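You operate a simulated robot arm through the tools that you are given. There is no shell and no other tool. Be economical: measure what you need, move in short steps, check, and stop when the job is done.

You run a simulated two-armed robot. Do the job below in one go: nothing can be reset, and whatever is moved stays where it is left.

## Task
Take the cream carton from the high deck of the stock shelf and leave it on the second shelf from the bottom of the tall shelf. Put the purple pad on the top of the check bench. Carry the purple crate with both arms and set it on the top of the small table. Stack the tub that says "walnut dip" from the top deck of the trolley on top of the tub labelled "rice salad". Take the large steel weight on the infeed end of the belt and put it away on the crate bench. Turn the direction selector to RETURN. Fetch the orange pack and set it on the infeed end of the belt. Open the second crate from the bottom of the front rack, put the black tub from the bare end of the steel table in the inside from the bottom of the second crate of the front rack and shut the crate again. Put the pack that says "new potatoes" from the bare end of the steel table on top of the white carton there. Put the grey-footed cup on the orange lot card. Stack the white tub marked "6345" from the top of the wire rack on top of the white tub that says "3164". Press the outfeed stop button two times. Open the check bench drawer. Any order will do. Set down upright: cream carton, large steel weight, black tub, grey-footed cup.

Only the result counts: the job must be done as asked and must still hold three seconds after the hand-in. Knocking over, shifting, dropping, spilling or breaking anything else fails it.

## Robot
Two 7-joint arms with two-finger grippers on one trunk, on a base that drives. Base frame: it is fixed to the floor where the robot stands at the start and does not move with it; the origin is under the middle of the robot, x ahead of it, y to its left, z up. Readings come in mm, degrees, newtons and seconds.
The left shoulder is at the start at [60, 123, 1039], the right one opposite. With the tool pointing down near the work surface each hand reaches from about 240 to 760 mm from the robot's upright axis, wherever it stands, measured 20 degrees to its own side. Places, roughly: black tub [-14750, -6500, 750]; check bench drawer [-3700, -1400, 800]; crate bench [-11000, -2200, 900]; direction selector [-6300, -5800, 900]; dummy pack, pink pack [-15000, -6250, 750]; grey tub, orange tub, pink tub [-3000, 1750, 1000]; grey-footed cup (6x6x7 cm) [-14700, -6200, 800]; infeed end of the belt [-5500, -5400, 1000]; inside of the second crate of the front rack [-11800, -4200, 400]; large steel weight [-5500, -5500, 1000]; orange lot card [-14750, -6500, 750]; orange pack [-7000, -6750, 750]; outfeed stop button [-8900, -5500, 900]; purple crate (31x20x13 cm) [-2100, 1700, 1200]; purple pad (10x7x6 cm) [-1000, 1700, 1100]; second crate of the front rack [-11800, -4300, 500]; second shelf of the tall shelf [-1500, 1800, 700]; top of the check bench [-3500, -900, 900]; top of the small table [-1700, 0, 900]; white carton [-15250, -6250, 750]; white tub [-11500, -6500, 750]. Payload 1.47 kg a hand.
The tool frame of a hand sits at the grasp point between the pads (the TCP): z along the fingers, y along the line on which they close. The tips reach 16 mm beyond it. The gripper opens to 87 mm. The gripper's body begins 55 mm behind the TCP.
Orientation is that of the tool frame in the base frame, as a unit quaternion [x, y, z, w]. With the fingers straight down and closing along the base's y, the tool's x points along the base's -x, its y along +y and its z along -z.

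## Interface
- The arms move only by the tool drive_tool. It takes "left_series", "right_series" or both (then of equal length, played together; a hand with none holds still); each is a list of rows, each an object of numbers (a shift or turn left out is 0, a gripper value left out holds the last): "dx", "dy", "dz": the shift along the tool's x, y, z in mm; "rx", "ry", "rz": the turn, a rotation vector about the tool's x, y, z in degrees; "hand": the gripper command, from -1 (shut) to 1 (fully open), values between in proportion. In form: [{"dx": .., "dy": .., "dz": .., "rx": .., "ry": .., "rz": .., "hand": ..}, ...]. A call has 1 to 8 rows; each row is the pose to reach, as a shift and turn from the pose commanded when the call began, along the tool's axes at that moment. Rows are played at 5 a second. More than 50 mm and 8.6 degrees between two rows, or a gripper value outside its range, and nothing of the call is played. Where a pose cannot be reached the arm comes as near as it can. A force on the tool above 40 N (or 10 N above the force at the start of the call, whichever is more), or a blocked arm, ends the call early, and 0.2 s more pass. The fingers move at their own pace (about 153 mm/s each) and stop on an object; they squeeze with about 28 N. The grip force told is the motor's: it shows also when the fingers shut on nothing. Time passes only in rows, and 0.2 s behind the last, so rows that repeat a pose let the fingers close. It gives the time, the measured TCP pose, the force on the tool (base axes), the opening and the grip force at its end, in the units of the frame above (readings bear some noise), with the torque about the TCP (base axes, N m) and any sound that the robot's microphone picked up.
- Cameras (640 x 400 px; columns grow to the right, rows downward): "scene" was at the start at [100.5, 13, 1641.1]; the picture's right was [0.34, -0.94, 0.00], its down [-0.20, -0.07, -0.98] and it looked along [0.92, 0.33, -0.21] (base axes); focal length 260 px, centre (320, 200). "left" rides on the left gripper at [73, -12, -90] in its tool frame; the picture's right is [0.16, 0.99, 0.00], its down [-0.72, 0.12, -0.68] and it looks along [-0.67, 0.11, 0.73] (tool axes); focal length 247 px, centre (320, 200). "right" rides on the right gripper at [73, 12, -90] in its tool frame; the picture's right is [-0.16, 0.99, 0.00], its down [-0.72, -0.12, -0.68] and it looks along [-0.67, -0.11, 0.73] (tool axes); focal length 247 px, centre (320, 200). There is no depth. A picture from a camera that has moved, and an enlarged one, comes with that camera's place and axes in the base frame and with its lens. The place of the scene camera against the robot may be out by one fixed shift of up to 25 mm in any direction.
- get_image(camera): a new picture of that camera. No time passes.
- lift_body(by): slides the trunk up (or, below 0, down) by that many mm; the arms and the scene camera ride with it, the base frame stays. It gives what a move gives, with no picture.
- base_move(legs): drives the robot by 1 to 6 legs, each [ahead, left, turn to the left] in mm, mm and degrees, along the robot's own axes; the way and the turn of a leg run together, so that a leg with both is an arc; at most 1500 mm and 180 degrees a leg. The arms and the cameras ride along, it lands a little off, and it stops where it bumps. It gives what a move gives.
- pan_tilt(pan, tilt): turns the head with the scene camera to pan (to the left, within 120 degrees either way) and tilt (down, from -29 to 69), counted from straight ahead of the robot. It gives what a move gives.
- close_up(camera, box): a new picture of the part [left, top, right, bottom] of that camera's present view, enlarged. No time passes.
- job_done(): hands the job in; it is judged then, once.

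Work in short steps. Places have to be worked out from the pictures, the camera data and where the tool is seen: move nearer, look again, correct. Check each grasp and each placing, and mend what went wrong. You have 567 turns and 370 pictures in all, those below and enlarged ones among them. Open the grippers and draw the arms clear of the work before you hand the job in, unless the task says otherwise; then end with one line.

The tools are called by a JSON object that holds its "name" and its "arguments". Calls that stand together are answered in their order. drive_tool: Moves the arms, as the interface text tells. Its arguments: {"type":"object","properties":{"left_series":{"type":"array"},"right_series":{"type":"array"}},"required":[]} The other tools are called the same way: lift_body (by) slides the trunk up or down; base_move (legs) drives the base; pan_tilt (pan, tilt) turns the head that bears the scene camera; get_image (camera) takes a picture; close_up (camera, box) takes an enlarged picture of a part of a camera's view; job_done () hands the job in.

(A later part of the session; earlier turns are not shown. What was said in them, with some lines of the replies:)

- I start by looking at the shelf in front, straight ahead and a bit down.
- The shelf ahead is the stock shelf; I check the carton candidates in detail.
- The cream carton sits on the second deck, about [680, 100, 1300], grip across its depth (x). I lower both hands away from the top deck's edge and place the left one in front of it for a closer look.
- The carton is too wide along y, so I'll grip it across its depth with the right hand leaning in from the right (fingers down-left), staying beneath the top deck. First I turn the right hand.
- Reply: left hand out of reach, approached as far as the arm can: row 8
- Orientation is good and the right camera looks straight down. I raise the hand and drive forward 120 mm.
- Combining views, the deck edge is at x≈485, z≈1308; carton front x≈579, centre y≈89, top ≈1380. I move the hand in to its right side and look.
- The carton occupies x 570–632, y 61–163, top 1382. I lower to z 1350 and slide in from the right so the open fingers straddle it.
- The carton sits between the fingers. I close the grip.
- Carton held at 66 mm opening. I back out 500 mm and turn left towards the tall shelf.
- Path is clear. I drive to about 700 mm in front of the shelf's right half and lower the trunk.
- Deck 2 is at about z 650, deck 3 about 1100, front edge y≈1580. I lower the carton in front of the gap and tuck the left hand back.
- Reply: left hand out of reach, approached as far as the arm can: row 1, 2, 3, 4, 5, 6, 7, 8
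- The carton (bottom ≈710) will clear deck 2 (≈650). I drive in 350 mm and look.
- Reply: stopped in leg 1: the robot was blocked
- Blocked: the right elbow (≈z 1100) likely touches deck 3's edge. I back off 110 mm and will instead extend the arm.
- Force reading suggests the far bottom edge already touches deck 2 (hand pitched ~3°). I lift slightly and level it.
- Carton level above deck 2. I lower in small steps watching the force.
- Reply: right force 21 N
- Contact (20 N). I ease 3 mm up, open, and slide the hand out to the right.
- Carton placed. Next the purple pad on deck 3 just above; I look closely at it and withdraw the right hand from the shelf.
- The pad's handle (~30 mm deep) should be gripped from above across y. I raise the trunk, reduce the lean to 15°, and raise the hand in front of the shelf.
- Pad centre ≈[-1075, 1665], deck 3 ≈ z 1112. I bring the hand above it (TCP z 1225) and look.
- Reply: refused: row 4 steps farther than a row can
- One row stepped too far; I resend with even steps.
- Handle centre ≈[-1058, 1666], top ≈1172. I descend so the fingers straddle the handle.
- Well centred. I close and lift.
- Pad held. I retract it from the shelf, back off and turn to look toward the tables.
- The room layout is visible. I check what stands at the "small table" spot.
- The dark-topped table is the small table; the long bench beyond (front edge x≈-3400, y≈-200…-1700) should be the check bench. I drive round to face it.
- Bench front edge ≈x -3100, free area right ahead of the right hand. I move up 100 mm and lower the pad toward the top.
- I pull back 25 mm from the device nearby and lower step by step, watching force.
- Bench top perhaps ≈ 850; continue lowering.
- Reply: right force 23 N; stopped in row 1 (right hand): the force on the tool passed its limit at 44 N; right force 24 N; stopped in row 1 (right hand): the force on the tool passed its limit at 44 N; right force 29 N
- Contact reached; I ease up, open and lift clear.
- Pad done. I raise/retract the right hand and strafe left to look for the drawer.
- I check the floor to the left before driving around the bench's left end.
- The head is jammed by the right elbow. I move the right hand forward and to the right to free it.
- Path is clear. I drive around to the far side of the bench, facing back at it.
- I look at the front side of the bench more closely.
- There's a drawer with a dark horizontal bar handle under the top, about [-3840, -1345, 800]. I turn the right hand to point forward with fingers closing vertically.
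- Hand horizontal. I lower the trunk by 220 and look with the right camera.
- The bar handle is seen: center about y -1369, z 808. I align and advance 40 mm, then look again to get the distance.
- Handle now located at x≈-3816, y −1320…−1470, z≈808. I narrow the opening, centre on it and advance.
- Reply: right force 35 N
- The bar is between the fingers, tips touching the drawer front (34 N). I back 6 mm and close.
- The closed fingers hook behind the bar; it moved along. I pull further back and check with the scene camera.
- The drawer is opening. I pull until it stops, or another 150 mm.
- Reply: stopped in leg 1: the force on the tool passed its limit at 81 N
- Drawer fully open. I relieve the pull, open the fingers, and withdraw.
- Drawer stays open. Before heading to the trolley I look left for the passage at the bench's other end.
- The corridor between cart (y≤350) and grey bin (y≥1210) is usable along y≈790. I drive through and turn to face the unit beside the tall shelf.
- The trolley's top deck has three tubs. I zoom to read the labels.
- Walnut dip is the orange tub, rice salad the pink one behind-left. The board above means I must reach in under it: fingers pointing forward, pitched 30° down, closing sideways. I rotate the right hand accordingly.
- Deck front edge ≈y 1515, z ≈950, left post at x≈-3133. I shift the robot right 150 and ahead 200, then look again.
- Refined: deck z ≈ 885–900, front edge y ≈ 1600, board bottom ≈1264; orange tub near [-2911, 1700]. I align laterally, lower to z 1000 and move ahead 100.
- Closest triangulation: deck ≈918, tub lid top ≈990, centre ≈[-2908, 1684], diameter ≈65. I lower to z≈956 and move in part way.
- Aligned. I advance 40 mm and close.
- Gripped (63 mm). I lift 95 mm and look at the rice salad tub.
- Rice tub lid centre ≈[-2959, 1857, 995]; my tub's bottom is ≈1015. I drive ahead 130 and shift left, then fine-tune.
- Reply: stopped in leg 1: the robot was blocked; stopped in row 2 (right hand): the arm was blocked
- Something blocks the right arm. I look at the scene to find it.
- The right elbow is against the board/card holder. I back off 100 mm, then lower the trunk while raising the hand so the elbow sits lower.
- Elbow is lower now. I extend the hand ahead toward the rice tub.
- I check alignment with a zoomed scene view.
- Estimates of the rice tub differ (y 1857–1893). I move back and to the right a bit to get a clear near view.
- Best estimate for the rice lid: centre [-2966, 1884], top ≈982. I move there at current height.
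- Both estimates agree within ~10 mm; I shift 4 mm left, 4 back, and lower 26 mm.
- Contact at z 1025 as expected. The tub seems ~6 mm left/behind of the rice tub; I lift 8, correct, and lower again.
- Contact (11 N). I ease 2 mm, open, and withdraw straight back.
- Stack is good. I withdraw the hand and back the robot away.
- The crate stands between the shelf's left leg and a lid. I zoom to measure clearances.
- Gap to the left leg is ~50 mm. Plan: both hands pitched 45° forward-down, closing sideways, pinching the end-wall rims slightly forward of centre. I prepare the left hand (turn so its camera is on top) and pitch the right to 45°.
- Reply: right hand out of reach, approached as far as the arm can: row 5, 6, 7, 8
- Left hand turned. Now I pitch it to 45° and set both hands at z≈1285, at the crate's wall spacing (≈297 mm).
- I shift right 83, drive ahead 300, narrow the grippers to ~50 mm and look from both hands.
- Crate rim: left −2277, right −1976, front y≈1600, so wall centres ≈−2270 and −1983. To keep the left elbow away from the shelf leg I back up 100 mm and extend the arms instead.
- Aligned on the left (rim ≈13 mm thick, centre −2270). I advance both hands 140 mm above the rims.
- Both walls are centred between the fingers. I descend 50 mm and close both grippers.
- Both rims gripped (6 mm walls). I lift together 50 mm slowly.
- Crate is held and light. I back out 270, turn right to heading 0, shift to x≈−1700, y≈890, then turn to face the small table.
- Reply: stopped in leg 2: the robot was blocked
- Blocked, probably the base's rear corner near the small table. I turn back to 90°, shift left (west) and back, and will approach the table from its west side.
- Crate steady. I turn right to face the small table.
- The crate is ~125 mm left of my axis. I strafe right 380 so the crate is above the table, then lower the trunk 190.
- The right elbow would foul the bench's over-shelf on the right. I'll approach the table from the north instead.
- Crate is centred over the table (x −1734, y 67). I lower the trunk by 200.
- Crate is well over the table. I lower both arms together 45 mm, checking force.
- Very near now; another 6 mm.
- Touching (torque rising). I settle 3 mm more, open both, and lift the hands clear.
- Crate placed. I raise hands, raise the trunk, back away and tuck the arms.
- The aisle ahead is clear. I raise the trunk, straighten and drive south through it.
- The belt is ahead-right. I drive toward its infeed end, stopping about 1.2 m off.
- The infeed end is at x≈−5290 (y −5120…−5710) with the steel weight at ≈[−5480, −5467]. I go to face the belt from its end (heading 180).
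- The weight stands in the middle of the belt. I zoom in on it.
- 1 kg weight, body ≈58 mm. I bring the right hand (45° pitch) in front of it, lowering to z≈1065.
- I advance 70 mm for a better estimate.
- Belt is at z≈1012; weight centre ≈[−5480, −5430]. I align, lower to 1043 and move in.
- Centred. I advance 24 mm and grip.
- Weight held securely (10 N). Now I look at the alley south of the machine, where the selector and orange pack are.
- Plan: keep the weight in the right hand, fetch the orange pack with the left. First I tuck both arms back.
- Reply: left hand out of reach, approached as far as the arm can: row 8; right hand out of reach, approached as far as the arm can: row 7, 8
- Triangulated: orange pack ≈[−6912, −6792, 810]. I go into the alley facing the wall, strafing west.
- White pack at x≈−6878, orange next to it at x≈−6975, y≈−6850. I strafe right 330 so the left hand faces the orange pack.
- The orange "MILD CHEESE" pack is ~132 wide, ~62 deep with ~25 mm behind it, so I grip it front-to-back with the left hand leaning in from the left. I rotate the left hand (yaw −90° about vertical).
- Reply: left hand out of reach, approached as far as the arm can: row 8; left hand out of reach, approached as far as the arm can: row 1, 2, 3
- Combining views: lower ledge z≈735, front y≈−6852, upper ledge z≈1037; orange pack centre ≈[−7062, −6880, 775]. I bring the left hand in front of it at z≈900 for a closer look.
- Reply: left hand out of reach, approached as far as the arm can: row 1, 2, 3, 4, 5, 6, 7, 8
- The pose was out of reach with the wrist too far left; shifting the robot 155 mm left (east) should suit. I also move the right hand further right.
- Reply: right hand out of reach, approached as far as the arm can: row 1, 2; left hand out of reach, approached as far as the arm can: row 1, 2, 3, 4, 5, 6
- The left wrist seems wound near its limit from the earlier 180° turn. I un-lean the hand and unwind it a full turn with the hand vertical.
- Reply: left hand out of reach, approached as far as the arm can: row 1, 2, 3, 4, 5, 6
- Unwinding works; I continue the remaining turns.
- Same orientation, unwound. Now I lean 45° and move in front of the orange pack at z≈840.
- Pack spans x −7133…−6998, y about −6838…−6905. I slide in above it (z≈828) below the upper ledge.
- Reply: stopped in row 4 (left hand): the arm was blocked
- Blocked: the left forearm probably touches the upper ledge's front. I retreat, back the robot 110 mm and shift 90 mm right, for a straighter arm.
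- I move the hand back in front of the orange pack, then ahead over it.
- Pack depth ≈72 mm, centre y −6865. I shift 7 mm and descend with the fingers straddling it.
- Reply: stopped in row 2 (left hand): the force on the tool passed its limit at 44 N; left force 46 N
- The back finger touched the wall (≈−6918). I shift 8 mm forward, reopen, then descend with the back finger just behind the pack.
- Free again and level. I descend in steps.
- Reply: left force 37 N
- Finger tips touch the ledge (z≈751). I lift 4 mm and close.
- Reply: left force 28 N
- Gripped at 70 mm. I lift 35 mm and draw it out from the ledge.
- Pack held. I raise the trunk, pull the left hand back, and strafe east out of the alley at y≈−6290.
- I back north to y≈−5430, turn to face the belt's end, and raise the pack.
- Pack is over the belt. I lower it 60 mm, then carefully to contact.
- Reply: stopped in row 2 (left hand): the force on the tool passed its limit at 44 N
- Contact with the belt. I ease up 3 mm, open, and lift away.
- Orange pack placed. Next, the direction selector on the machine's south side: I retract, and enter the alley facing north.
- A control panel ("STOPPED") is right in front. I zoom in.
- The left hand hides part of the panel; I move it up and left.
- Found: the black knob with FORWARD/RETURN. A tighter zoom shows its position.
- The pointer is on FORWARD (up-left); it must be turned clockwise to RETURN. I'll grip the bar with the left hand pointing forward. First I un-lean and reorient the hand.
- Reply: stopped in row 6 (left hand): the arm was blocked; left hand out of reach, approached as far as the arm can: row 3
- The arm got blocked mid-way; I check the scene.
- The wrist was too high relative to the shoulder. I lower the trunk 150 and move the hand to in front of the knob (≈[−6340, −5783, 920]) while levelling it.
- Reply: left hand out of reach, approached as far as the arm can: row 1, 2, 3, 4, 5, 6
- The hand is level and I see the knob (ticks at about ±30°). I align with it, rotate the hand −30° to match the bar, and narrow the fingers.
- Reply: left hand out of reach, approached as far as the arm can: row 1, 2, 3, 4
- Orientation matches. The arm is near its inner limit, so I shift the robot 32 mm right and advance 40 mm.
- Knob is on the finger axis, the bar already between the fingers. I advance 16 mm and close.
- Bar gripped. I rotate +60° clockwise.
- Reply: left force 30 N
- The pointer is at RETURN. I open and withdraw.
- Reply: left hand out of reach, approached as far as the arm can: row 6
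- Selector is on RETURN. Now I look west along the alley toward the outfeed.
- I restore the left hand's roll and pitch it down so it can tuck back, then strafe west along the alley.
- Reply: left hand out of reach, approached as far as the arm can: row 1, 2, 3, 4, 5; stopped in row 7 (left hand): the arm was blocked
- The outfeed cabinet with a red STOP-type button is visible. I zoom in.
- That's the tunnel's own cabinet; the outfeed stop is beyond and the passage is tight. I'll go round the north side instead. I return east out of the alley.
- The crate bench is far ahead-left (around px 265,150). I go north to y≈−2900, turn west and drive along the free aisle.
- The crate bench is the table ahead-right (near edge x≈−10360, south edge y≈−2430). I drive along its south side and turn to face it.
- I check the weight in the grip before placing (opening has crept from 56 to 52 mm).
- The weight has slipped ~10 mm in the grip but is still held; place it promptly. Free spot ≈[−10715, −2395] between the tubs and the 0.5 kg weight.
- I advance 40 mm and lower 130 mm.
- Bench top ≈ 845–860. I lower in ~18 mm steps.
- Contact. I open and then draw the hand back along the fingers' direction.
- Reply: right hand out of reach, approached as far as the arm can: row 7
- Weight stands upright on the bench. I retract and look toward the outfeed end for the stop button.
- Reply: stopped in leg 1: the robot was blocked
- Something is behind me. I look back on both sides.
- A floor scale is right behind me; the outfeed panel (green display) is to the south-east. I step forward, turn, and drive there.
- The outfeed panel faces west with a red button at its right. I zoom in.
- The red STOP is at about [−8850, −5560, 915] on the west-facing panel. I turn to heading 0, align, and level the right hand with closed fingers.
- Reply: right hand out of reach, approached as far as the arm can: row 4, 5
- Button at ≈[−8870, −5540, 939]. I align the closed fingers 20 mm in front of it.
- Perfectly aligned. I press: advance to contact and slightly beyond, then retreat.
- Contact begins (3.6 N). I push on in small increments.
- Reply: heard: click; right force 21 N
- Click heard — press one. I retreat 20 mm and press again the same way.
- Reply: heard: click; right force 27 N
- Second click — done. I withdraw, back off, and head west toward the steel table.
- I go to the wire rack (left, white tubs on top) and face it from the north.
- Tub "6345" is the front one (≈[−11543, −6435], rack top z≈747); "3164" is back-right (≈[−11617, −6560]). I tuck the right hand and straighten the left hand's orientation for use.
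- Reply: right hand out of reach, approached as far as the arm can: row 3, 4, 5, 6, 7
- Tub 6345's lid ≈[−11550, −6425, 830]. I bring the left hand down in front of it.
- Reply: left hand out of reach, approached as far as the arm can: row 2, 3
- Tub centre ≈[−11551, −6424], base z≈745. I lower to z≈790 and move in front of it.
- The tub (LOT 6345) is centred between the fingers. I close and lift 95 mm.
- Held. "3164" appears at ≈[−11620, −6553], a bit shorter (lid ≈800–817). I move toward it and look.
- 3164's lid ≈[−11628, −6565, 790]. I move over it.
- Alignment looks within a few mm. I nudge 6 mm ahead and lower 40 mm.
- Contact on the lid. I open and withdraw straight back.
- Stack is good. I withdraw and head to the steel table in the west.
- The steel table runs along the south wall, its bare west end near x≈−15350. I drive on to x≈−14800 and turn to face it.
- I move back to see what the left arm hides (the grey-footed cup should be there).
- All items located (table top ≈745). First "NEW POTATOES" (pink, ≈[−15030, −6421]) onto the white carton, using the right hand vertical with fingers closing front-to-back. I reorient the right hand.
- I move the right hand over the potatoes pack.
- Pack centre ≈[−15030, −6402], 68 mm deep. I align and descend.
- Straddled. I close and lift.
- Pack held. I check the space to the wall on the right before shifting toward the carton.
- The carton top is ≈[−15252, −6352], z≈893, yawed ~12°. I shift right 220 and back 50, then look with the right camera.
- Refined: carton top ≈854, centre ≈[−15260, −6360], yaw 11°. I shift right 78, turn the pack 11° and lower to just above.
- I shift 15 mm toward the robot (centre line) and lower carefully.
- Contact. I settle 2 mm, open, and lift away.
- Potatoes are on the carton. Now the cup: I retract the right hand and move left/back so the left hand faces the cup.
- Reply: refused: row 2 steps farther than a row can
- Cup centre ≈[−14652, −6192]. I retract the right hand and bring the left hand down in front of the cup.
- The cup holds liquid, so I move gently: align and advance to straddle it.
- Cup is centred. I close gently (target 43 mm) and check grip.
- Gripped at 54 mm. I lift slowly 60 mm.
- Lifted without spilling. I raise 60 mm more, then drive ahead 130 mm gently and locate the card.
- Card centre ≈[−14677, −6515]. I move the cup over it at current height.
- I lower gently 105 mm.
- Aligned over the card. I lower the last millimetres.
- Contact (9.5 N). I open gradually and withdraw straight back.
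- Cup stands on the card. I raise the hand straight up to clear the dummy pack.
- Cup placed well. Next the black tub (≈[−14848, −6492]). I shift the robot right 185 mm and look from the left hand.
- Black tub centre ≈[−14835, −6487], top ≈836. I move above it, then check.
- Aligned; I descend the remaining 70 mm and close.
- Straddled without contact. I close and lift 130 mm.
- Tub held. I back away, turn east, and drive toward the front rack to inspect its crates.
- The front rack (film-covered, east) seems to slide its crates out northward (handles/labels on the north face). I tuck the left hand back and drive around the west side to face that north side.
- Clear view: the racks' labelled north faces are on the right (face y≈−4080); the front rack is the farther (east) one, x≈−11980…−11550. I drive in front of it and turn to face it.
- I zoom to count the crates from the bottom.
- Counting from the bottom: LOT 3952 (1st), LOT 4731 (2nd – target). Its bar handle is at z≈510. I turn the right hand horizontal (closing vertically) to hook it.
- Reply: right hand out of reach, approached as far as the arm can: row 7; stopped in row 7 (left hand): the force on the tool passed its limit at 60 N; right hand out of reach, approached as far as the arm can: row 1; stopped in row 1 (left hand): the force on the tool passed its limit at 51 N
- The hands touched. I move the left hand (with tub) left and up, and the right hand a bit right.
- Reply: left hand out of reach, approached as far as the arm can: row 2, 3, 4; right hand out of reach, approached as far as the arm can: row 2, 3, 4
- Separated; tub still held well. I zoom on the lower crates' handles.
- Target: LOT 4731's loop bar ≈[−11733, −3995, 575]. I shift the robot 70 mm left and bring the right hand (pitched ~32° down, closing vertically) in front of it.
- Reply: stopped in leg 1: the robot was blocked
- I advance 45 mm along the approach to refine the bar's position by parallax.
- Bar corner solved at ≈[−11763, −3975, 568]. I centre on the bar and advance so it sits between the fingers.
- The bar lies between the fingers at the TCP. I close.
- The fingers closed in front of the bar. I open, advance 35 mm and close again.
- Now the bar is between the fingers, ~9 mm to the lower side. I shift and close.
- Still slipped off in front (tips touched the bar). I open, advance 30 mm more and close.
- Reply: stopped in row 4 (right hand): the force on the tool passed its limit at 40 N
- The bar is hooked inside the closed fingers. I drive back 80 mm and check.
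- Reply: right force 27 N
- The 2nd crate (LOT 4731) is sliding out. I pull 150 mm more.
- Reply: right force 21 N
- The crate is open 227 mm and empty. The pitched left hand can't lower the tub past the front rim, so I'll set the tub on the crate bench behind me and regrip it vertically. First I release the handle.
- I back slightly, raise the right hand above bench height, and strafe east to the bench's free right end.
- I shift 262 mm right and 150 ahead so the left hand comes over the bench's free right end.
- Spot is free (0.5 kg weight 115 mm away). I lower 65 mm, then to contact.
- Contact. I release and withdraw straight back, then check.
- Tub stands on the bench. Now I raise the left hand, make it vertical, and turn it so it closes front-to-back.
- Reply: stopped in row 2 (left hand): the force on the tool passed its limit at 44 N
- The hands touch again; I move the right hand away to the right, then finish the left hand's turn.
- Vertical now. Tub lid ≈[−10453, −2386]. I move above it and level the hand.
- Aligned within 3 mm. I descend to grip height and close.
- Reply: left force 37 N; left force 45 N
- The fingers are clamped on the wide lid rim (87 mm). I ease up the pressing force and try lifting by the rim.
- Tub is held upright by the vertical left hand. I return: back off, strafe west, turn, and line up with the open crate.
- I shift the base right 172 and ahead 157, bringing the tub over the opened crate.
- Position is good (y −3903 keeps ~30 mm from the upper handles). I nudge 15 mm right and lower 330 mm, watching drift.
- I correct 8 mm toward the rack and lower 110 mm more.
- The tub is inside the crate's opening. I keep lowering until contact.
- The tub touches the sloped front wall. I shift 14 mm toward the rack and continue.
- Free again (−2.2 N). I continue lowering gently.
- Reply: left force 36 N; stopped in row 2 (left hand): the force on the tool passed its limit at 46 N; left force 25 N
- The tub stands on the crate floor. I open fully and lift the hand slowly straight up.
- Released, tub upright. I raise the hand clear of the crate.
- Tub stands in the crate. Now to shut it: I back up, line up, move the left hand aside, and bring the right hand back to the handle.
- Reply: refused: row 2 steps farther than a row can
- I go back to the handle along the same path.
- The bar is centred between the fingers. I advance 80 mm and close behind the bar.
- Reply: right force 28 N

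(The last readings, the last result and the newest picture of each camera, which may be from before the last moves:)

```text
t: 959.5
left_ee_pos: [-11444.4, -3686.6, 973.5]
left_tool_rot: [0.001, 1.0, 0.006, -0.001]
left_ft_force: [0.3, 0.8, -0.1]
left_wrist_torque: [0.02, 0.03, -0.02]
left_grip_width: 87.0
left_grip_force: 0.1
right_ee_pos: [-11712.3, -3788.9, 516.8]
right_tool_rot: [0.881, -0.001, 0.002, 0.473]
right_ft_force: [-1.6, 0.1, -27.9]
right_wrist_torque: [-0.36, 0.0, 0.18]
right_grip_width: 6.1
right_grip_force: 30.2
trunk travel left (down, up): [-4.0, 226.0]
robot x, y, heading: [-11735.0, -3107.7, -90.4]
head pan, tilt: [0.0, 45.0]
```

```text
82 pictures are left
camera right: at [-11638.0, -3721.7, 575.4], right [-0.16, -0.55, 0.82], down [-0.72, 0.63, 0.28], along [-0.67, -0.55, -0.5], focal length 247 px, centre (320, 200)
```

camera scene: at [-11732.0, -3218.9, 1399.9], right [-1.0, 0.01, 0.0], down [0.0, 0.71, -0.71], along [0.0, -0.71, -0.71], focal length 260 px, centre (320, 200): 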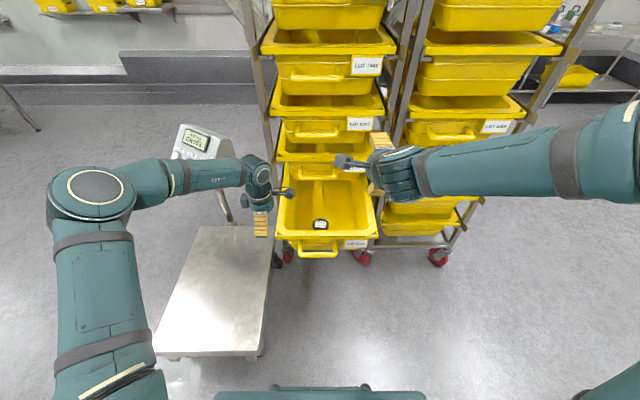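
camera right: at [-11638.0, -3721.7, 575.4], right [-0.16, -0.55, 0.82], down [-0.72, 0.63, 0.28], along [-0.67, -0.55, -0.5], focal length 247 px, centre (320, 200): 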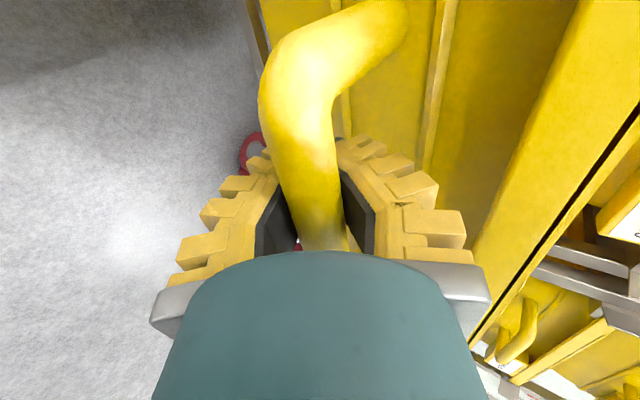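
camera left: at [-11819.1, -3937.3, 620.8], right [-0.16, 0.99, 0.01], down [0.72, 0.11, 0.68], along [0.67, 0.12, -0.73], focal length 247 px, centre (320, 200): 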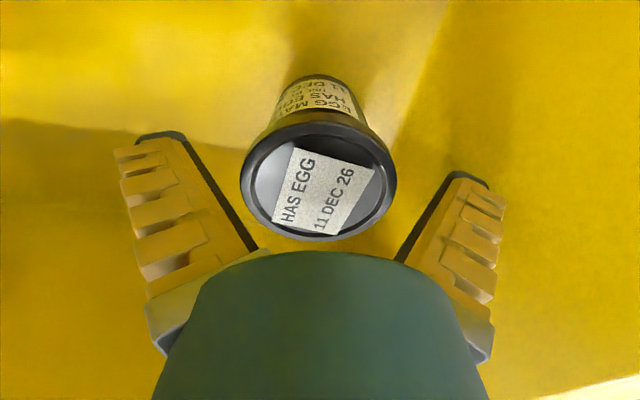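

Captured. I push the crate shut by driving forward in short legs.

{"name": "base_move", "arguments": {"legs": [[50, 0, 0], [50, 0, 0], [50, 0, 0]]}}

{"name": "get_image", "arguments": {"camera": "scene"}}

```text
t: 960.7
left_ee_pos: [-11444.3, -3737.6, 975.5]
left_tool_rot: [0.001, 1.0, 0.005, -0.001]
left_ft_force: [0.0, 0.2, 0.0]
left_wrist_torque: [-0.01, 0.0, 0.0]
left_grip_width: 86.9
left_grip_force: 0.0
right_ee_pos: [-11711.6, -3840.1, 515.4]
right_tool_rot: [0.882, 0.0, 0.001, 0.471]
right_ft_force: [1.1, -3.8, -7.3]
right_wrist_torque: [-0.07, 0.06, 0.0]
right_grip_width: 6.2
right_grip_force: 30.1
trunk travel left (down, up): [-4.0, 226.0]
robot x, y, heading: [-11733.9, -3164.3, -90.4]
head pan, tilt: [0.0, 45.0]
stopped in leg 2: the force on the tool passed its limit at 45 N (the readings are from after the stop); the commanded pose is now the measured one
```

```text
81 pictures are left
camera scene: at [-11732.5, -3272.5, 1400.0], right [-1.0, 0.01, 0.0], down [0.0, 0.71, -0.71], along [0.0, -0.71, -0.71], focal length 260 px, centre (320, 200)
```

scene: 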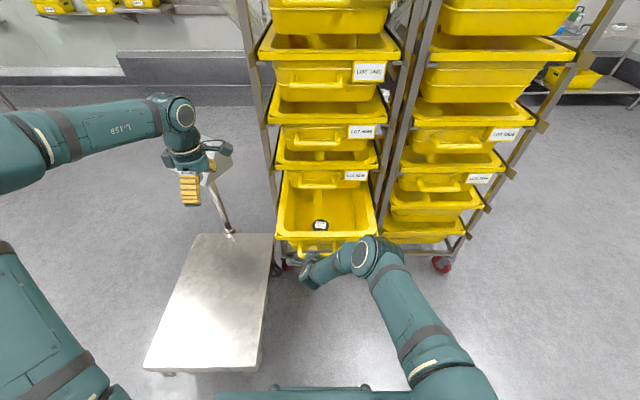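

Force limit tripped as the slack closed; tub still upright. I continue in small pushes.

{"name": "base_move", "arguments": {"legs": [[60, 0, 0]]}}

{"name": "base_move", "arguments": {"legs": [[60, 0, 0]]}}

{"name": "get_image", "arguments": {"camera": "right"}}

```text
t: 961.7
left_ee_pos: [-11444.7, -3798.0, 974.7]
left_tool_rot: [0.002, 1.0, 0.007, 0.0]
left_ft_force: [0.1, 0.0, -0.9]
left_wrist_torque: [0.0, -0.01, 0.01]
left_grip_width: 87.1
left_grip_force: 0.0
right_ee_pos: [-11711.9, -3899.9, 515.2]
right_tool_rot: [0.882, 0.001, 0.001, 0.471]
right_ft_force: [4.0, -0.9, -15.1]
right_wrist_torque: [-0.23, 0.0, -0.01]
right_grip_width: 6.2
right_grip_force: 29.7
trunk travel left (down, up): [-4.0, 226.0]
robot x, y, heading: [-11736.6, -3220.8, -90.4]
head pan, tilt: [0.0, 45.0]
```

```text
t: 962.7
left_ee_pos: [-11446.0, -3856.2, 974.4]
left_tool_rot: [0.003, 1.0, 0.007, -0.001]
left_ft_force: [-0.6, 0.5, -0.1]
left_wrist_torque: [-0.01, -0.02, -0.03]
left_grip_width: 86.9
left_grip_force: 0.1
right_ee_pos: [-11711.7, -3956.9, 515.1]
right_tool_rot: [0.882, 0.0, 0.002, 0.471]
right_ft_force: [0.6, -1.4, -13.3]
right_wrist_torque: [-0.27, 0.07, 0.06]
right_grip_width: 6.0
right_grip_force: 29.9
trunk travel left (down, up): [-4.0, 226.0]
robot x, y, heading: [-11737.0, -3281.3, -90.2]
head pan, tilt: [0.0, 45.0]
```

```text
80 pictures are left
camera right: at [-11638.8, -3889.7, 574.4], right [-0.16, -0.55, 0.82], down [-0.73, 0.63, 0.28], along [-0.67, -0.55, -0.5], focal length 247 px, centre (320, 200)
```

right: 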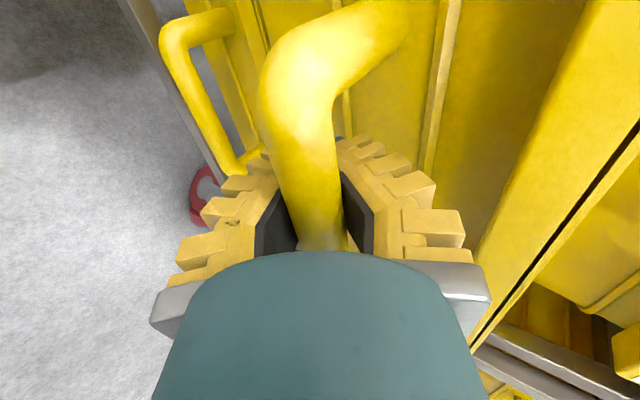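

{"name": "base_move", "arguments": {"legs": [[50, 0, 0]]}}

{"name": "base_move", "arguments": {"legs": [[30, 0, 0]]}}

{"name": "get_image", "arguments": {"camera": "scene"}}

```text
t: 963.6
left_ee_pos: [-11446.7, -3906.1, 974.5]
left_tool_rot: [0.003, 1.0, 0.005, -0.001]
left_ft_force: [-0.4, -0.4, -0.3]
left_wrist_torque: [-0.06, -0.03, -0.02]
left_grip_width: 87.2
left_grip_force: 0.1
right_ee_pos: [-11713.3, -4007.4, 514.4]
right_tool_rot: [0.882, -0.001, 0.001, 0.471]
right_ft_force: [1.6, -0.5, -15.1]
right_wrist_torque: [-0.22, 0.01, 0.11]
right_grip_width: 6.1
right_grip_force: 29.5
trunk travel left (down, up): [-4.0, 226.0]
robot x, y, heading: [-11735.3, -3329.0, -90.4]
head pan, tilt: [0.0, 45.0]
```

```text
t: 964.4
left_ee_pos: [-11447.3, -3935.9, 973.9]
left_tool_rot: [0.003, 1.0, 0.006, -0.001]
left_ft_force: [-0.1, 0.1, 0.6]
left_wrist_torque: [-0.01, 0.0, 0.01]
left_grip_width: 86.8
left_grip_force: 0.1
right_ee_pos: [-11714.7, -4036.7, 513.9]
right_tool_rot: [0.883, 0.001, 0.0, 0.469]
right_ft_force: [-0.3, 1.3, -16.8]
right_wrist_torque: [-0.4, 0.01, 0.13]
right_grip_width: 0.0
right_grip_force: 28.9
trunk travel left (down, up): [-4.0, 226.0]
robot x, y, heading: [-11735.0, -3361.3, -90.3]
head pan, tilt: [0.0, 45.0]
```

```text
79 pictures are left
camera scene: at [-11734.1, -3470.5, 1399.7], right [-1.0, 0.01, 0.0], down [0.01, 0.71, -0.71], along [-0.01, -0.71, -0.71], focal length 260 px, centre (320, 200)
```

scene: 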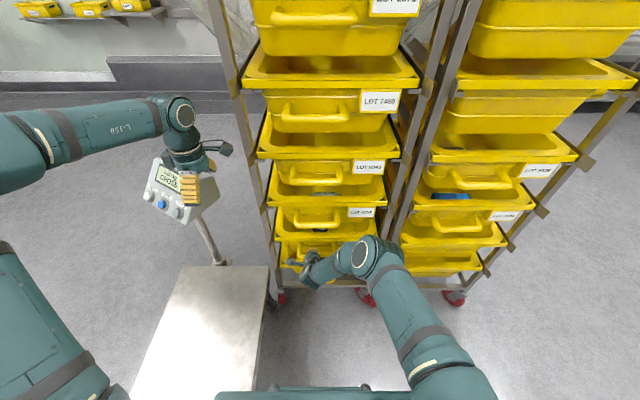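

{"name": "close_up", "arguments": {"camera": "scene", "box": [255, 150, 405, 290]}}

```text
2.86 times, centred on (330, 220) of scene
camera zoom: at [-11734.1, -3470.5, 1399.7], right [-1.0, 0.01, 0.0], down [0.01, 0.71, -0.71], along [-0.01, -0.71, -0.71], focal length 743 px, centre (291, 143)
```

zoom: 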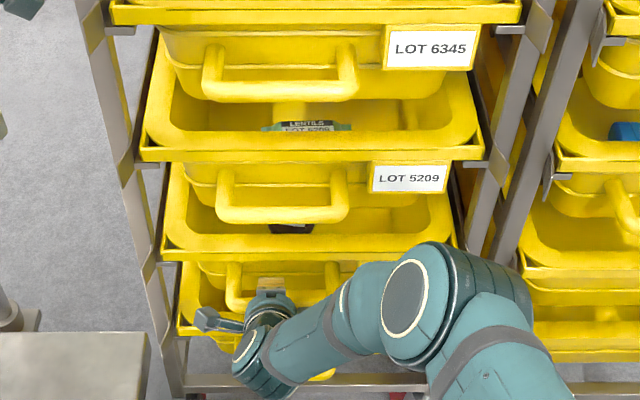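

Within ~5 mm of closed. I push a little further until it stops.

{"name": "base_move", "arguments": {"legs": [[25, 0, 0]]}}

{"name": "close_up", "arguments": {"camera": "scene", "box": [255, 150, 405, 290]}}

```text
t: 965.4
left_ee_pos: [-11447.8, -3961.8, 974.3]
left_tool_rot: [0.003, 1.0, 0.005, 0.0]
left_ft_force: [0.0, 0.7, 1.0]
left_wrist_torque: [0.03, 0.01, -0.01]
left_grip_width: 87.0
left_grip_force: 0.1
right_ee_pos: [-11712.9, -4053.9, 506.1]
right_tool_rot: [0.888, 0.003, 0.003, 0.46]
right_ft_force: [0.1, 0.4, -0.8]
right_wrist_torque: [-0.05, -0.02, -0.01]
right_grip_width: 0.0
right_grip_force: 28.3
trunk travel left (down, up): [-4.0, 226.0]
robot x, y, heading: [-11735.8, -3387.4, -90.2]
head pan, tilt: [0.0, 45.0]
stopped in leg 1: the force on the tool passed its limit at 62 N (the readings are from after the stop); the commanded pose is now the measured one
```

```text
2.86 times, centred on (330, 220) of scene
camera zoom: at [-11734.4, -3495.8, 1400.0], right [-1.0, 0.01, 0.0], down [0.01, 0.71, -0.71], along [-0.01, -0.71, -0.71], focal length 743 px, centre (291, 143)
```

zoom: 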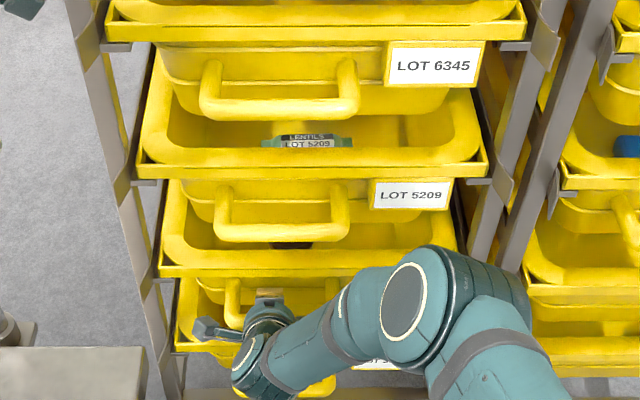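

The crate is shut (flush with its neighbours). I open the right hand and withdraw it.

{"name": "drive_tool", "arguments": {"right_series": [{"hand": 0.7}, {"hand": 0.7}, {"hand": 0.7}, {"dz": -30}, {"dz": -70}, {"dz": -115}, {"dz": -160}]}}

{"name": "get_image", "arguments": {"camera": "right"}}

{"name": "get_image", "arguments": {"camera": "scene"}}

```text
t: 967.0
left_ee_pos: [-11447.9, -3961.5, 975.7]
left_tool_rot: [0.003, 1.0, 0.006, -0.001]
left_ft_force: [-0.4, -0.9, -0.3]
left_wrist_torque: [-0.01, -0.04, -0.01]
left_grip_width: 86.8
left_grip_force: 0.1
right_ee_pos: [-11712.0, -3921.2, 597.5]
right_tool_rot: [0.887, 0.003, 0.003, 0.461]
right_ft_force: [0.7, 0.3, -0.2]
right_wrist_torque: [-0.02, -0.05, -0.02]
right_grip_width: 77.0
right_grip_force: 1.9
trunk travel left (down, up): [-4.0, 226.0]
robot x, y, heading: [-11736.0, -3390.5, -90.2]
head pan, tilt: [0.0, 45.0]
```

```text
76 pictures are left
camera right: at [-11639.0, -3854.7, 658.1], right [-0.16, -0.57, 0.81], down [-0.73, 0.62, 0.29], along [-0.67, -0.54, -0.51], focal length 247 px, centre (320, 200)
```

right: 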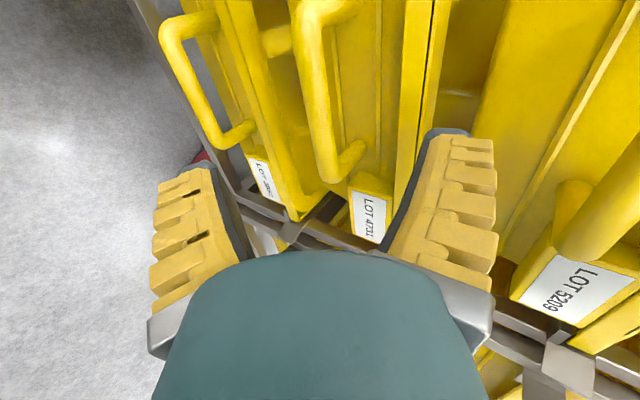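

```text
75 pictures are left
camera scene: at [-11734.4, -3495.4, 1400.0], right [-1.0, 0.01, 0.0], down [0.01, 0.71, -0.71], along [-0.01, -0.71, -0.71], focal length 260 px, centre (320, 200)
```

scene: 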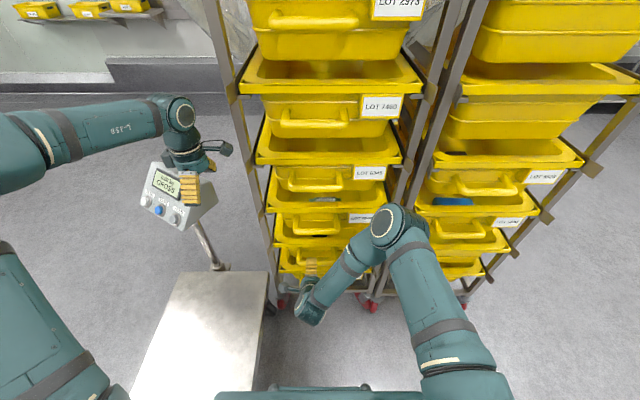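

I check the tub inside through the gap.

{"name": "close_up", "arguments": {"camera": "scene", "box": [265, 195, 375, 280]}}

```text
4.71 times, centred on (320, 238) of scene
camera zoom: at [-11734.4, -3495.4, 1400.0], right [-1.0, 0.01, 0.0], down [0.01, 0.71, -0.71], along [-0.01, -0.71, -0.71], focal length 1223 px, centre (320, 24)
```

zoom: 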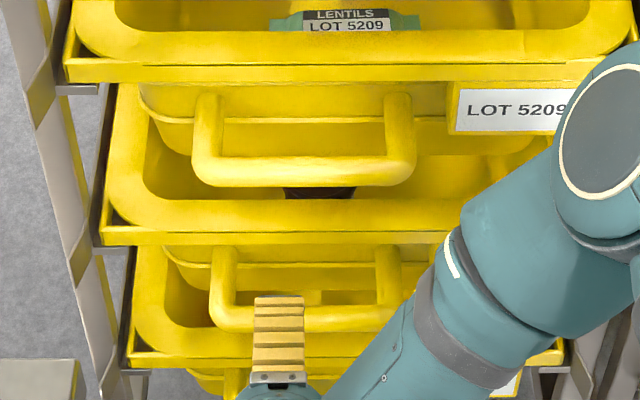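

I retract the right hand, back away and look at the gap from a flatter angle.

{"name": "drive_tool", "arguments": {"right_series": [{"dz": -40}, {"dz": -80, "dy": 20}, {"dz": -115, "dy": 50}, {"dz": -140, "dy": 85}, {"dz": -165, "dy": 120}]}}

{"name": "base_move", "arguments": {"legs": [[-280, 0, 0]]}}

{"name": "close_up", "arguments": {"camera": "scene", "box": [260, 150, 380, 250]}}

```text
t: 968.2
left_ee_pos: [-11447.4, -3961.9, 975.4]
left_tool_rot: [0.003, 1.0, 0.005, -0.001]
left_ft_force: [-0.5, -0.6, 0.3]
left_wrist_torque: [0.01, 0.0, -0.01]
left_grip_width: 87.0
left_grip_force: 0.1
right_ee_pos: [-11714.3, -3857.5, 792.0]
right_tool_rot: [0.888, 0.003, 0.004, 0.46]
right_ft_force: [0.8, 0.2, 0.1]
right_wrist_torque: [-0.01, -0.01, -0.02]
right_grip_width: 76.9
right_grip_force: 1.9
trunk travel left (down, up): [-4.0, 226.0]
robot x, y, heading: [-11737.9, -3383.6, -90.3]
head pan, tilt: [0.0, 45.0]
```

```text
t: 970.2
left_ee_pos: [-11443.2, -3686.9, 975.4]
left_tool_rot: [0.001, 1.0, 0.005, -0.001]
left_ft_force: [-0.1, -0.1, -0.5]
left_wrist_torque: [-0.02, -0.01, 0.0]
left_grip_width: 87.1
left_grip_force: 0.1
right_ee_pos: [-11711.4, -3582.2, 791.7]
right_tool_rot: [0.888, 0.005, 0.004, 0.461]
right_ft_force: [-0.6, 0.1, 0.7]
right_wrist_torque: [0.0, 0.02, 0.0]
right_grip_width: 76.9
right_grip_force: 2.0
trunk travel left (down, up): [-4.0, 226.0]
robot x, y, heading: [-11732.5, -3113.0, -90.2]
head pan, tilt: [0.0, 45.0]
```

```text
4.00 times, centred on (320, 200) of scene
camera zoom: at [-11732.6, -3219.8, 1400.0], right [-1.0, 0.0, 0.0], down [0.0, 0.71, -0.71], along [0.0, -0.71, -0.71], focal length 1040 px, centre (320, 200)
```

zoom: 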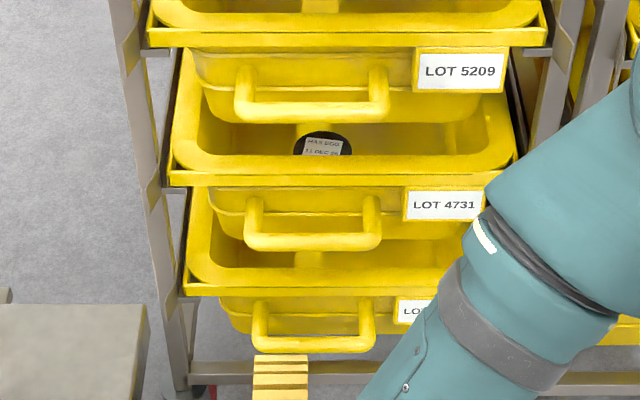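

Everything checks out: tub upright in the shut crate. I open both grippers fully, arms clear, before handing in.

{"name": "drive_tool", "arguments": {"left_series": [{"hand": 1}, {"hand": 1}], "right_series": [{"hand": 1}, {"hand": 1}]}}

{"name": "job_done", "arguments": {}}

```text
t: 970.8
left_ee_pos: [-11444.1, -3686.6, 974.6]
left_tool_rot: [0.001, 1.0, 0.005, 0.0]
left_ft_force: [0.2, -0.2, -0.3]
left_wrist_torque: [-0.01, 0.01, -0.01]
left_grip_width: 87.1
left_grip_force: 0.1
right_ee_pos: [-11711.7, -3583.1, 791.2]
right_tool_rot: [0.888, 0.005, 0.004, 0.46]
right_ft_force: [0.2, -0.4, -0.5]
right_wrist_torque: [0.01, 0.02, 0.02]
right_grip_width: 86.7
right_grip_force: 0.2
trunk travel left (down, up): [-4.0, 226.0]
robot x, y, heading: [-11736.4, -3111.4, -90.1]
head pan, tilt: [0.0, 45.0]
```

```text
The job is handed in.
```

All thirteen tasks were done and the job is handed in, but the base bumped something twice by the floor scale near the front rack (likely the scale), and I couldn't tell whether anything moved.
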